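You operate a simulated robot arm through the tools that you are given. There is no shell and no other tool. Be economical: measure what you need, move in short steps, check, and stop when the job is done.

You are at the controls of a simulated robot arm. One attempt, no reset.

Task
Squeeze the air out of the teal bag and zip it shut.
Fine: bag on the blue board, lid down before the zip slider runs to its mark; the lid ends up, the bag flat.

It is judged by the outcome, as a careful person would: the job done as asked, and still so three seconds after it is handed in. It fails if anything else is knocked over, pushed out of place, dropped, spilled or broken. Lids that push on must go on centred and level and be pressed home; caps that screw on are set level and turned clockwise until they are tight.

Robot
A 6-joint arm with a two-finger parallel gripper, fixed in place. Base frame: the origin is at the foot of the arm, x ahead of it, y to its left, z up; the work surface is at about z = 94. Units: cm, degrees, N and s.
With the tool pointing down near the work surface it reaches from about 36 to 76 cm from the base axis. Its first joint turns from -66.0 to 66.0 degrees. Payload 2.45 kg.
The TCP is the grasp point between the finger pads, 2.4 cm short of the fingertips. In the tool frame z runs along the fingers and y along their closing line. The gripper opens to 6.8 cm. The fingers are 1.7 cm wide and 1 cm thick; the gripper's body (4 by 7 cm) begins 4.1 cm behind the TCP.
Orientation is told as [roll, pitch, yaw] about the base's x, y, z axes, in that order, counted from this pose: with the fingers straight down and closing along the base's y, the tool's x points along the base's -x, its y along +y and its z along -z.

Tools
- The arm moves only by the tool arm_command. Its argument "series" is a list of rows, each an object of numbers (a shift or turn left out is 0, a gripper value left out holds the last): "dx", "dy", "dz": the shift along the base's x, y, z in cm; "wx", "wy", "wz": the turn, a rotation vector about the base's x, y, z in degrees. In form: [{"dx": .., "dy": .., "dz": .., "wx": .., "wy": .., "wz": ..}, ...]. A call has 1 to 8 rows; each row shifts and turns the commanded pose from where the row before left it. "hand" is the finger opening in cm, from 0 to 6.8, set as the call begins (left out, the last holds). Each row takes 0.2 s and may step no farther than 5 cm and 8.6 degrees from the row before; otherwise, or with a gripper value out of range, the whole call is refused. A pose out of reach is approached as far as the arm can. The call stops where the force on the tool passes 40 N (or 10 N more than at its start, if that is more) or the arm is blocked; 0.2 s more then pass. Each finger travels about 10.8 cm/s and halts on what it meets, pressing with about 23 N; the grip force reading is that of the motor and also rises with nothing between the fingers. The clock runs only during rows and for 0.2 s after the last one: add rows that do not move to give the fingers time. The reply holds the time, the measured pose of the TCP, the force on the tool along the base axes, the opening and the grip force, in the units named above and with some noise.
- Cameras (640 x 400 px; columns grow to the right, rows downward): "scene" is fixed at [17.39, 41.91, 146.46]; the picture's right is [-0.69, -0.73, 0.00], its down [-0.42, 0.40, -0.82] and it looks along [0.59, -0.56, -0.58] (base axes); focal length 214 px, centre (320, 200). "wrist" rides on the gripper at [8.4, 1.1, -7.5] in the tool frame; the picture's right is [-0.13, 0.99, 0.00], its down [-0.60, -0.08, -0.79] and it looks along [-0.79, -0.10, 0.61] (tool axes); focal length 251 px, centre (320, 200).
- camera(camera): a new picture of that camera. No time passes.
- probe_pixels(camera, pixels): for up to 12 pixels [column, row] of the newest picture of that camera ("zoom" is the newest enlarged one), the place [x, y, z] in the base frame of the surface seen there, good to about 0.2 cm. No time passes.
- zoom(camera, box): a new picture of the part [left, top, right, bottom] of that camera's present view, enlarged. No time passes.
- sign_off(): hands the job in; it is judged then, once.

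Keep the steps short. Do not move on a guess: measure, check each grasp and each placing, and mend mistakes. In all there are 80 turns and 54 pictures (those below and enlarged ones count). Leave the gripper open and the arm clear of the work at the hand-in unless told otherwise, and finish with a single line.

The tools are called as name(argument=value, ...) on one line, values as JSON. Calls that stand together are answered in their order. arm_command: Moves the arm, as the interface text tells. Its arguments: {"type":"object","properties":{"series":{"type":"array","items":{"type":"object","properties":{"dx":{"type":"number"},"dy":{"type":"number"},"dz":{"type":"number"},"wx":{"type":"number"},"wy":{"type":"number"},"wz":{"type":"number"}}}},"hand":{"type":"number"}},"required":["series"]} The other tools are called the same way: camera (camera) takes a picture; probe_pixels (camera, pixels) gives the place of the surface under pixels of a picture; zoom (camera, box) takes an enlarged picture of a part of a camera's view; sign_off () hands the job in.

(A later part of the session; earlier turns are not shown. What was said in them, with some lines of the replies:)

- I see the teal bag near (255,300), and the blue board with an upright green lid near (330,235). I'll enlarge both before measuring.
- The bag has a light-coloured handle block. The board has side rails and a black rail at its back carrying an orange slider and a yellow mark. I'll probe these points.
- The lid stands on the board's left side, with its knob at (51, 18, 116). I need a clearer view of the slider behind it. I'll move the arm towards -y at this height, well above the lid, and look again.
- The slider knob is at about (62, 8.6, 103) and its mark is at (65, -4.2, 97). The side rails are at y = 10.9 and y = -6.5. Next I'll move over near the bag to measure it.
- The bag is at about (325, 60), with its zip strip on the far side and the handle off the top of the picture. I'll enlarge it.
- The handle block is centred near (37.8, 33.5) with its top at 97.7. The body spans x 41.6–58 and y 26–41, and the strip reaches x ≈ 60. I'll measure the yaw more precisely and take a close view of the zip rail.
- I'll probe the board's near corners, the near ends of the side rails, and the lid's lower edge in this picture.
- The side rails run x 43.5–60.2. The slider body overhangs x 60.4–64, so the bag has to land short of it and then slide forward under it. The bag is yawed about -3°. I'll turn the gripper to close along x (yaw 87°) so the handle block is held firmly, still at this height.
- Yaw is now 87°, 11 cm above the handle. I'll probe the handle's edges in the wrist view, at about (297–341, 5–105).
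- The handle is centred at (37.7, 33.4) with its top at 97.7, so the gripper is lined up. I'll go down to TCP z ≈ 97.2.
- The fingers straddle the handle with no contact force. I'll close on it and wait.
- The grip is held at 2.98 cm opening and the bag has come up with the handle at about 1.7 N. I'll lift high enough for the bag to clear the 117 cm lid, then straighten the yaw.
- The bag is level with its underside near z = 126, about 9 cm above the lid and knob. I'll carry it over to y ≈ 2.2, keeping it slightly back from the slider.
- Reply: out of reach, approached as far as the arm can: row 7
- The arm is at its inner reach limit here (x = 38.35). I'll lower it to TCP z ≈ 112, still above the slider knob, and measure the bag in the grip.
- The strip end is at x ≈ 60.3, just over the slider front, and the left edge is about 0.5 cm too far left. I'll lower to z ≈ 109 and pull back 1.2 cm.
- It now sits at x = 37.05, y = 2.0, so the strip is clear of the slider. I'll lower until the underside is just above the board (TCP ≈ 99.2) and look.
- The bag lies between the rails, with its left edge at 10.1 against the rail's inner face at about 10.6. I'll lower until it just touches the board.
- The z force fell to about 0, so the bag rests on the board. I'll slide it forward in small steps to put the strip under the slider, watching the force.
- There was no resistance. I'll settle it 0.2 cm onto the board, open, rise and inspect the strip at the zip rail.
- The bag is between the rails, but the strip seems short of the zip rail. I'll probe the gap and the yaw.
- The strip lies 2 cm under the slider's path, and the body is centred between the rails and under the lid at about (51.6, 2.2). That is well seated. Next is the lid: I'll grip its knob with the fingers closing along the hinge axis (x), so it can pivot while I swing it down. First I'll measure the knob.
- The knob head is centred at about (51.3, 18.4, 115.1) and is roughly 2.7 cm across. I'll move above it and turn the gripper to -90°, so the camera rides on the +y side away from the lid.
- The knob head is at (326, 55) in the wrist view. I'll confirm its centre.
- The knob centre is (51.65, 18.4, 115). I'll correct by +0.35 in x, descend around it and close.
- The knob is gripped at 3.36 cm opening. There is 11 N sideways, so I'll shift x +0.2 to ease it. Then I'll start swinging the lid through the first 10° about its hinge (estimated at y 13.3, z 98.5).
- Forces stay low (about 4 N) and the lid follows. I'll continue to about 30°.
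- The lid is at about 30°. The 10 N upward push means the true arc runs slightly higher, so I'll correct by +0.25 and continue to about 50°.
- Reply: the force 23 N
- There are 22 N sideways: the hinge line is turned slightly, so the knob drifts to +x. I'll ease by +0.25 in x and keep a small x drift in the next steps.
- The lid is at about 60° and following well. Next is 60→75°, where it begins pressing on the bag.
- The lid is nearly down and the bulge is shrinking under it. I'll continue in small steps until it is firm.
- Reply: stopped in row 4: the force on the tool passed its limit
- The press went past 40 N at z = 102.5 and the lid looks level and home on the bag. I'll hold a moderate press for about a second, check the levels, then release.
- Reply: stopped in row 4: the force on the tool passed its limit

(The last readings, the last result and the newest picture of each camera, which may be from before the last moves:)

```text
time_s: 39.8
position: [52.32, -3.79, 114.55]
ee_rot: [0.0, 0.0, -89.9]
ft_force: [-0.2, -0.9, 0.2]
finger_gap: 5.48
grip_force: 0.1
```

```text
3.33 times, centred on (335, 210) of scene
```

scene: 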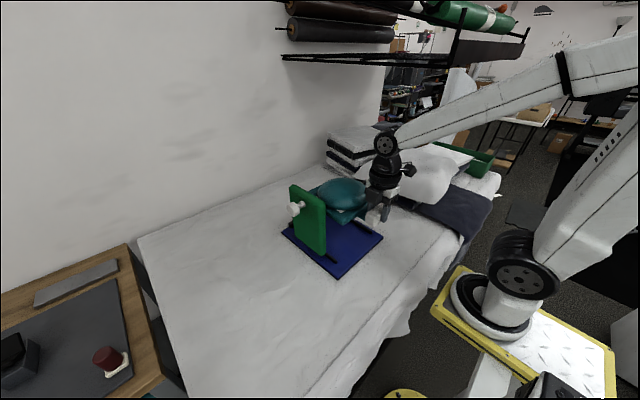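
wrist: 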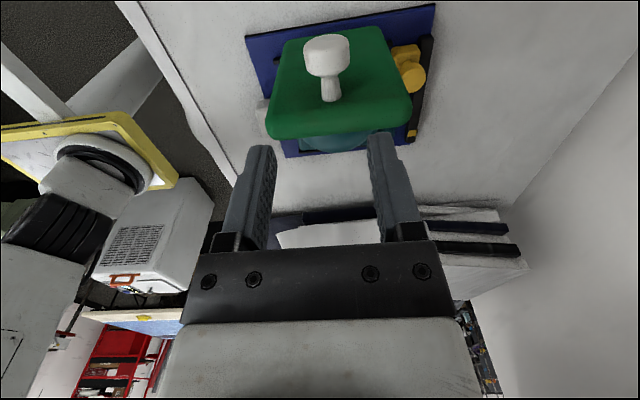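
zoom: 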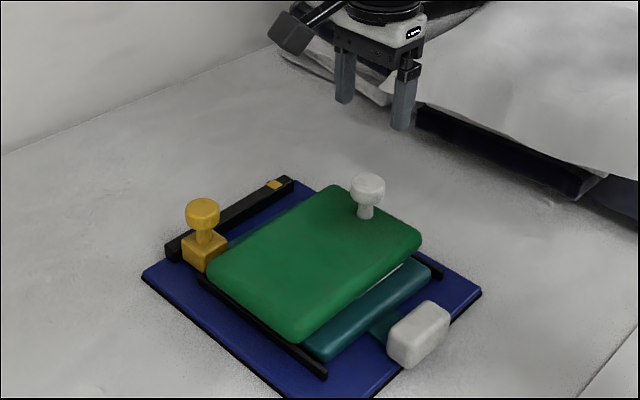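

The lid stays down on its own. I'll probe its level and the slider knob.

probe_pixels(camera="zoom", pixels=[[225, 265], [300, 320], [340, 195], [408, 235], [310, 255], [202, 205], [202, 220], [188, 208], [216, 208], [203, 248], [275, 185], [235, 212]])

```text
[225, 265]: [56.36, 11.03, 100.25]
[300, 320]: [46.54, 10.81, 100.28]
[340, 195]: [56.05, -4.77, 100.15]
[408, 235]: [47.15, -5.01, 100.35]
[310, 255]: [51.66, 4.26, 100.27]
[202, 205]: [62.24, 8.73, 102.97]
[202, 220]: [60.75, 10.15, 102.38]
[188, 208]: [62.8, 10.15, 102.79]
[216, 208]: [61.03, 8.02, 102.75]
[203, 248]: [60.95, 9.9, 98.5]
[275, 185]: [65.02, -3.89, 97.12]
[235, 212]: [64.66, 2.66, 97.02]
```

The lid is level at z ≈ 100.2. The slider knob is at (62, 8.8) with its top at 103. Before working there I'll check how close the book pile is to the slider's path, and move above the knob.

probe_pixels(camera="zoom", pixels=[[285, 65], [320, 85], [425, 120], [450, 60], [420, 150], [300, 10]])

arm_command(hand=4.6, series=[{"dx": 1.5, "dy": 2.2}, {"dx": 1.5, "dy": 2.2}, {"dx": 1.5, "dy": 2.2}, {"dx": 1.7, "dy": 2.2}, {"dx": 1.7, "dy": 2.0}, {"dx": 1.8, "dy": 1.8}, {}])

camera(camera="wrist")

```text
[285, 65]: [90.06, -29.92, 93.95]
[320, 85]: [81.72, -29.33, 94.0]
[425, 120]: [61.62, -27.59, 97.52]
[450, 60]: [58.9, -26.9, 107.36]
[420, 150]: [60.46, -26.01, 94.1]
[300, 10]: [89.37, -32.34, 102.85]
```

```text
time_s: 41.4
position: [62.21, 8.92, 114.54]
ee_rot: [0.1, -0.1, -89.9]
ft_force: [0.3, 0.4, 0.5]
finger_gap: 4.6
grip_force: 0.0
```

```text
15 pictures are left
```

wrist: 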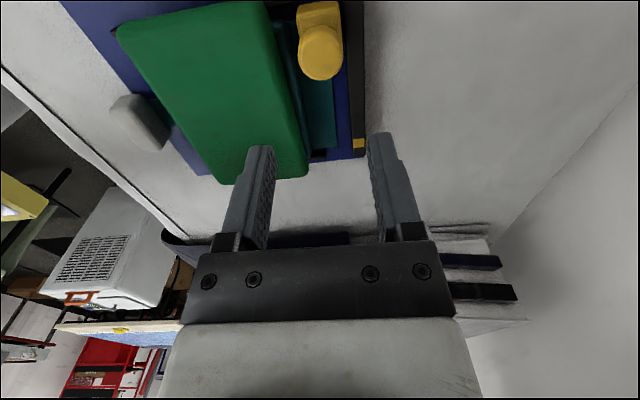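

The pile is more than 20 cm away. I'll probe the slider knob head here, at (320, 50).

probe_pixels(camera="wrist", pixels=[[320, 50], [299, 50], [342, 50], [320, 70], [320, 30], [308, 12], [338, 12], [320, 78], [359, 143], [350, 60], [301, 10], [316, 140]])

```text
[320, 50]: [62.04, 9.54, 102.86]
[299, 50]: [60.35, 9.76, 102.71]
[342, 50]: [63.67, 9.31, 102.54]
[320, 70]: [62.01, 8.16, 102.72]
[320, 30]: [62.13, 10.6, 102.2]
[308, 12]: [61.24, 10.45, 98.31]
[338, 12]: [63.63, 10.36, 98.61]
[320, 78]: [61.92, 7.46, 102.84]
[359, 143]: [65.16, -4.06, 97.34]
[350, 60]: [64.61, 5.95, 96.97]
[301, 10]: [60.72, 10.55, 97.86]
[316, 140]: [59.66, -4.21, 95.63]
```

The knob head is centred at (62.0, 9.0) with radius about 1.65, and the mark is at y = -4.06. I'll descend around it and close.

arm_command(series=[{"dx": -0.2, "dz": -4}, {"dz": -4}, {"dz": -3}, {"dz": -1.6}])

arm_command(hand=0, series=[{}, {}, {}])

zoom(camera="scene", box=[260, 150, 410, 270])

```text
time_s: 42.4
position: [61.85, 9.09, 101.87]
ee_rot: [0.1, 0.0, -89.9]
ft_force: [-0.5, -0.8, -0.5]
finger_gap: 4.57
grip_force: 0.0
```

```text
time_s: 43.2
position: [62.04, 9.15, 101.91]
ee_rot: [0.2, -0.1, -89.9]
ft_force: [15.6, -0.5, -0.2]
finger_gap: 3.3
grip_force: 22.6
```

```text
3.33 times, centred on (335, 210) of scene
```

zoom: 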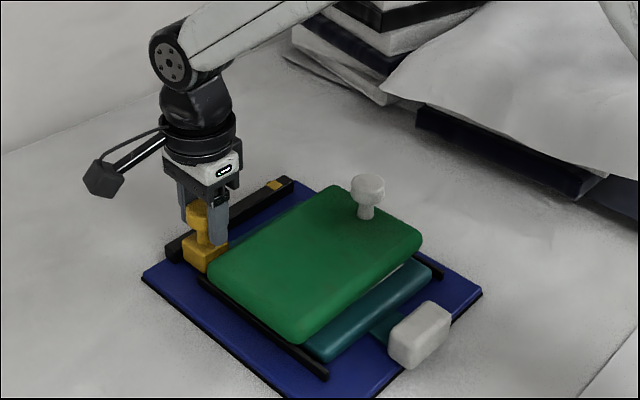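

The slider knob is held at 3.3 cm opening. I'll ease +0.18 in x, then slide 2 cm towards the mark and check force and motion.

arm_command(series=[{"dx": 0.18}, {"dy": -0.5}, {"dy": -0.5}, {"dy": -0.5}, {"dy": -0.5}])

zoom(camera="scene", box=[260, 150, 410, 270])

```text
time_s: 44.4
position: [62.12, 6.94, 101.92]
ee_rot: [0.1, 0.0, -89.9]
ft_force: [9.5, 1.7, 1.9]
finger_gap: 3.33
grip_force: 22.7
```

```text
3.33 times, centred on (335, 210) of scene
```

zoom: 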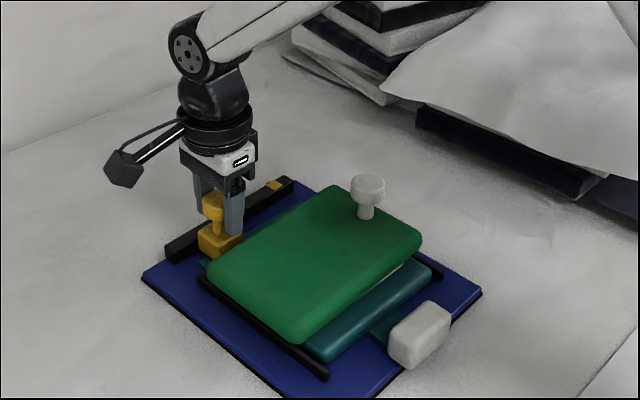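

The slider moves with under 2 N. I'll continue to y ≈ -1.9.

arm_command(series=[{"dx": 0.08, "dy": -1.1}, {"dx": 0.02, "dy": -1.1}, {"dx": 0.01, "dy": -1.1}, {"dx": 0.01, "dy": -1.1}, {"dx": 0.01, "dy": -1.1}, {"dx": 0.01, "dy": -1.1}, {"dx": 0.01, "dy": -1.1}, {"dx": 0.01, "dy": -1.1}])

camera(camera="wrist")

zoom(camera="scene", box=[280, 150, 380, 230])

```text
time_s: 46.2
position: [62.32, -1.95, 101.89]
ee_rot: [0.2, -0.1, -89.9]
ft_force: [16.7, 1.6, -0.2]
finger_gap: 3.31
grip_force: 23.2
```

```text
12 pictures are left
```

wrist: 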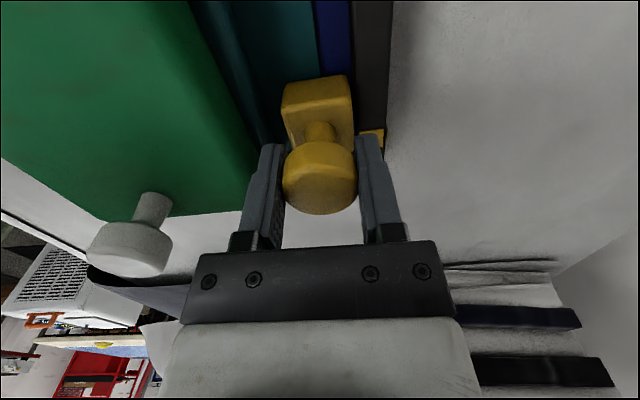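

```text
5.00 times, centred on (330, 190) of scene
```

zoom: 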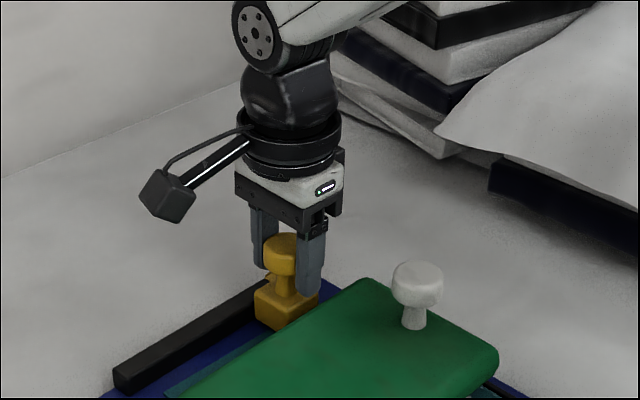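

The slider is nearly there: the yellow mark shows at (372, 137). I'll probe the slider block's extents to get the exact remaining distance.

probe_pixels(camera="wrist", pixels=[[320, 180], [320, 210], [320, 148], [315, 84], [335, 80], [350, 125], [351, 145], [376, 133], [372, 140], [284, 120]])

```text
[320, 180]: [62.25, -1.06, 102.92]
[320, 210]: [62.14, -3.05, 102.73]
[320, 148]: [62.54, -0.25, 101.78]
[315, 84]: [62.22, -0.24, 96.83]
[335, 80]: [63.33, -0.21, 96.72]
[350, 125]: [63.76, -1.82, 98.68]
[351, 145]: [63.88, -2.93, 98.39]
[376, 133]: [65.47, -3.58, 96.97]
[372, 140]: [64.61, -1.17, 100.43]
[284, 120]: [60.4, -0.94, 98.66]
```

The block's back face is at y = -0.2, so its centre is about -1.9 and 2.15 cm remain.

arm_command(series=[{"dx": 0.15, "dy": -0.5}, {"dy": -0.5}, {"dy": -0.5}, {"dy": -0.4}, {"dy": -0.25}, {}])

camera(camera="wrist")

probe_pixels(camera="wrist", pixels=[[315, 84], [335, 80], [320, 210], [350, 125], [372, 90], [376, 80], [376, 110]])

```text
time_s: 47.6
position: [62.36, -3.97, 101.9]
ee_rot: [0.1, 0.0, -89.8]
ft_force: [4.6, 8.3, 9.9]
finger_gap: 3.31
grip_force: 23.5
```

```text
10 pictures are left
```

wrist: 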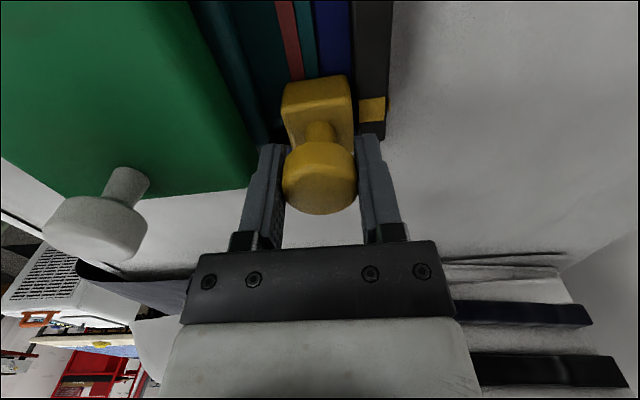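

```text
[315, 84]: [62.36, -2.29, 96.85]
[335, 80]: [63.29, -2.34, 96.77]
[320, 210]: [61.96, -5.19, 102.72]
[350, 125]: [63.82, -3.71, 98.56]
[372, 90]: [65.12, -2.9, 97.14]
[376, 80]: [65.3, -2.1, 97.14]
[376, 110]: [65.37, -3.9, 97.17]
```

A red closed-zip line has appeared behind the slider, the slider lines up with the mark (-3.95 against about -4.0), and 8 N resistance shows the end of travel. I'll ease off, open and lift.

arm_command(hand=4.6, series=[{}, {}, {"dz": 2}, {"dz": 4}, {"dz": 5}])

zoom(camera="scene", box=[260, 150, 410, 270])

```text
time_s: 48.8
position: [62.21, -4.16, 112.83]
ee_rot: [0.0, 0.0, -89.9]
ft_force: [-0.1, 0.5, 0.1]
finger_gap: 4.6
grip_force: 0.0
```

```text
3.33 times, centred on (335, 210) of scene
```

zoom: 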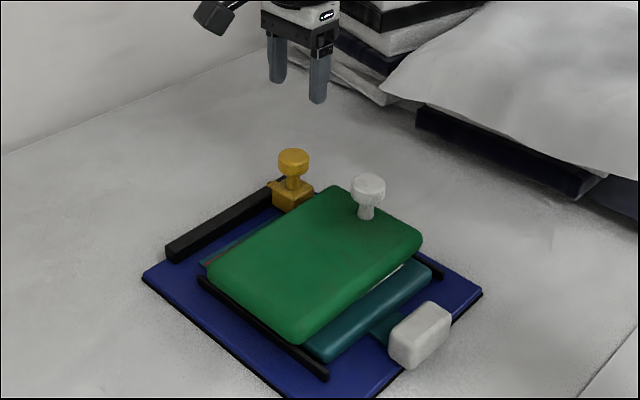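

The slider is at the mark and the lid is still down. I'll go back to the lid knob at (52.25, -3.75), descend and grip it.

arm_command(series=[{"dx": -2.5, "dy": 0.1}, {"dx": -2.5, "dy": 0.1}, {"dx": -2.5, "dy": 0.1}, {"dx": -2.45, "dy": 0.1}, {"dz": -4}, {"dz": -3}, {"dz": -2}, {"dz": -1.2}])

arm_command(hand=0, series=[{}, {}, {}])

```text
time_s: 50.6
position: [52.36, -3.66, 102.66]
ee_rot: [0.0, 0.0, -89.8]
ft_force: [-0.4, 0.5, -0.3]
finger_gap: 4.58
grip_force: 0.0
```

```text
time_s: 51.4
position: [52.19, -3.58, 102.61]
ee_rot: [-0.3, 0.1, -90.0]
ft_force: [-21.7, -0.4, 4.8]
finger_gap: 3.32
grip_force: 23.0
```

The knob is gripped at 3.32 cm as before. I'll recentre x and swing the lid up along the fitted arc (hinge y 13.3, z 98.2, radius 17.6).

arm_command(series=[{"dx": -0.22}, {"dy": 0.44, "dz": 1.47}, {"dy": 0.56, "dz": 1.43}, {"dy": 0.69, "dz": 1.37}, {"dx": -0.03, "dy": 0.8, "dz": 1.31}])

zoom(camera="scene", box=[260, 150, 410, 270])

```text
time_s: 52.6
position: [52.14, -1.25, 108.22]
ee_rot: [0.1, -0.1, -89.8]
ft_force: [-8.5, -2.1, -5.9]
finger_gap: 3.33
grip_force: 23.2
```

```text
3.33 times, centred on (335, 210) of scene
```

zoom: 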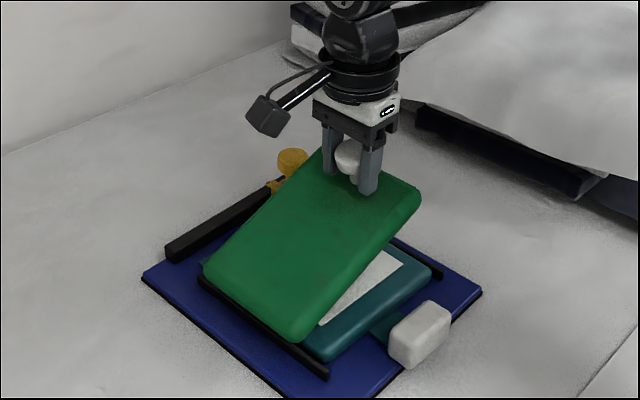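

The lid is rising and the bag stays flat beneath it. I'll continue the swing.

arm_command(series=[{"dx": -0.08, "dy": 0.91, "dz": 1.24}, {"dx": -0.02, "dy": 1.02, "dz": 1.15}, {"dx": -0.02, "dy": 1.11, "dz": 1.05}, {"dx": -0.02, "dy": 1.2, "dz": 0.96}, {"dx": -0.02, "dy": 1.29, "dz": 0.85}])

arm_command(series=[{"dx": -0.03, "dy": 1.34, "dz": 0.73}, {"dx": -0.03, "dy": 1.41, "dz": 0.61}, {"dx": -0.03, "dy": 1.46, "dz": 0.49}, {"dx": -0.03, "dy": 1.49, "dz": 0.36}])

```text
time_s: 53.8
position: [52.04, 4.41, 113.46]
ee_rot: [-0.1, 0.0, -89.9]
ft_force: [-10.7, -2.4, -7.2]
finger_gap: 3.39
grip_force: 22.9
```

```text
time_s: 54.8
position: [51.95, 10.04, 115.75]
ee_rot: [0.4, 0.1, -89.8]
ft_force: [4.4, -2.4, -5.7]
finger_gap: 3.32
grip_force: 23.0
```

Forces stay small. I'll take the lid on to its upright rest.

arm_command(series=[{"dx": -0.01, "dy": 1.52, "dz": 0.18}, {"dx": -0.01, "dy": 1.53, "dz": 0.05}, {"dx": -0.01, "dy": 1.54, "dz": -0.06}, {"dx": -0.02, "dy": 1.52, "dz": -0.2}])

arm_command(series=[{"dx": -0.02, "dy": 0.8, "dz": -0.15}, {"dy": 0.7, "dz": -0.15}, {"dy": 0.5, "dz": -0.12}, {"dy": 0.3, "dz": -0.08}])

zoom(camera="scene", box=[250, 140, 400, 270])

```text
time_s: 55.8
position: [51.75, 16.22, 115.55]
ee_rot: [0.0, 0.0, -90.1]
ft_force: [-7.7, -3.5, 7.6]
finger_gap: 3.15
grip_force: 23.2
```

```text
time_s: 56.8
position: [51.63, 18.47, 115.19]
ee_rot: [0.0, -0.1, -89.9]
ft_force: [-0.9, -5.7, -5.3]
finger_gap: 3.09
grip_force: 23.5
```

```text
3.08 times, centred on (325, 205) of scene
```

zoom: 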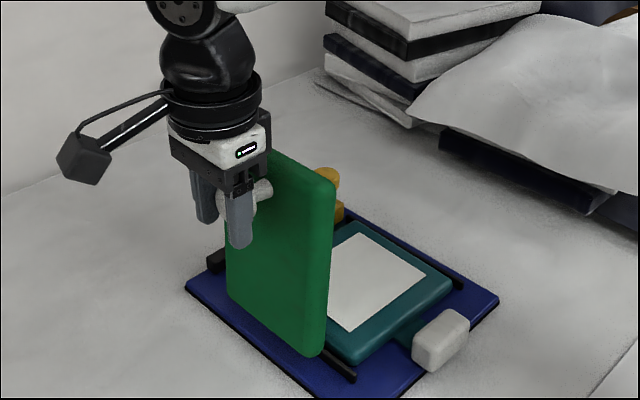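

The lid is back to its original upright angle (knob at y 18.47) and the bag is flat. I'll nudge 0.2 more to seat it on its stop, then release slowly and rise.

arm_command(series=[{"dy": 0.2, "dz": -0.05}, {}])

arm_command(hand=5.5, series=[{}, {}, {"dz": 2}, {"dz": 4}, {"dz": 5}, {"dz": 5}, {"dx": -2}, {}])

zoom(camera="scene", box=[250, 140, 400, 270])

camera(camera="wrist")

```text
time_s: 57.4
position: [51.7, 18.8, 114.97]
ee_rot: [0.0, -0.1, -89.9]
ft_force: [-3.3, -7.3, -8.9]
finger_gap: 3.05
grip_force: 22.5
```

```text
time_s: 59.2
position: [49.49, 18.84, 131.27]
ee_rot: [0.0, 0.0, -89.9]
ft_force: [-0.6, 0.3, 0.7]
finger_gap: 5.5
grip_force: 0.0
```

```text
3.08 times, centred on (325, 205) of scene
```

zoom: 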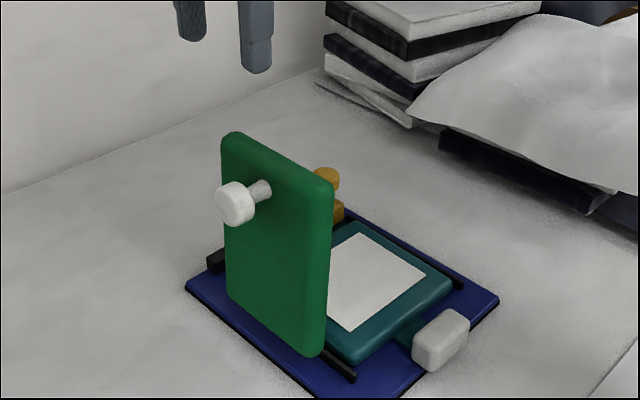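

```text
5 pictures are left
```

wrist: 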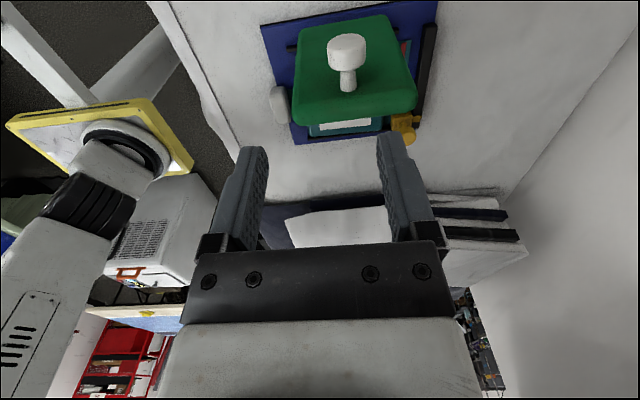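

The lid stands on its own, and the slider is still at the mark. I'll move the arm back, let a second or so pass, and confirm the bag stays flat.

arm_command(hand=6.8, series=[{"dy": 4, "dx": -2}, {"dy": 4, "dx": -2}, {"dy": 3}, {}, {}, {}, {}, {}])

zoom(camera="scene", box=[250, 140, 400, 270])

probe_pixels(camera="zoom", pixels=[[375, 275], [345, 300], [400, 270], [350, 345], [435, 290], [235, 200], [325, 188], [328, 172], [336, 212], [440, 335], [362, 232]])

```text
time_s: 61.0
position: [45.7, 29.71, 131.42]
ee_rot: [0.1, 0.0, -89.9]
ft_force: [-0.2, -0.4, 0.1]
finger_gap: 6.78
grip_force: 0.1
```

```text
3.08 times, centred on (325, 205) of scene
```

zoom: 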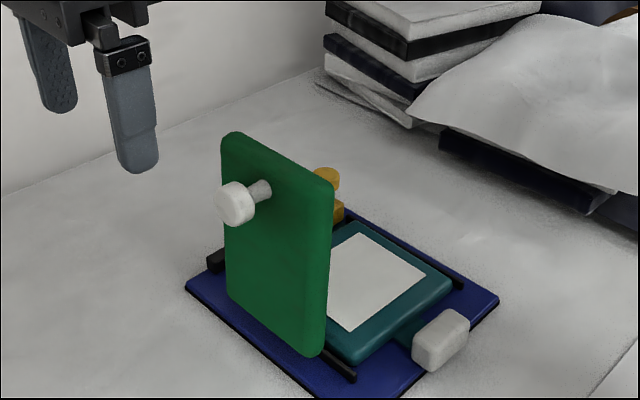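

```text
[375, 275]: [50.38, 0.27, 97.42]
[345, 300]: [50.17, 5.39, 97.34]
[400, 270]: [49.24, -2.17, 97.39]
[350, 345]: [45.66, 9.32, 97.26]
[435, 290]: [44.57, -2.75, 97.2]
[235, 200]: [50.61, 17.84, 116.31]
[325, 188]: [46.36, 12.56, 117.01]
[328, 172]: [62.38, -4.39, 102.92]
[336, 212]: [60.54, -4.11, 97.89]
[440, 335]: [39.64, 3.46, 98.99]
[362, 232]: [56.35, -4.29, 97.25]
```

The bag is flat at z 97.3 across its face. The slider knob is at y ≈ -4.4 on its mark, the lid stands upright, nothing else has moved, and the open gripper is clear. I'm handing in.

sign_off()

```text
The job is handed in.
```

The teal bag is flat on the blue board and zipped to the mark, with the lid back up and the arm clear.
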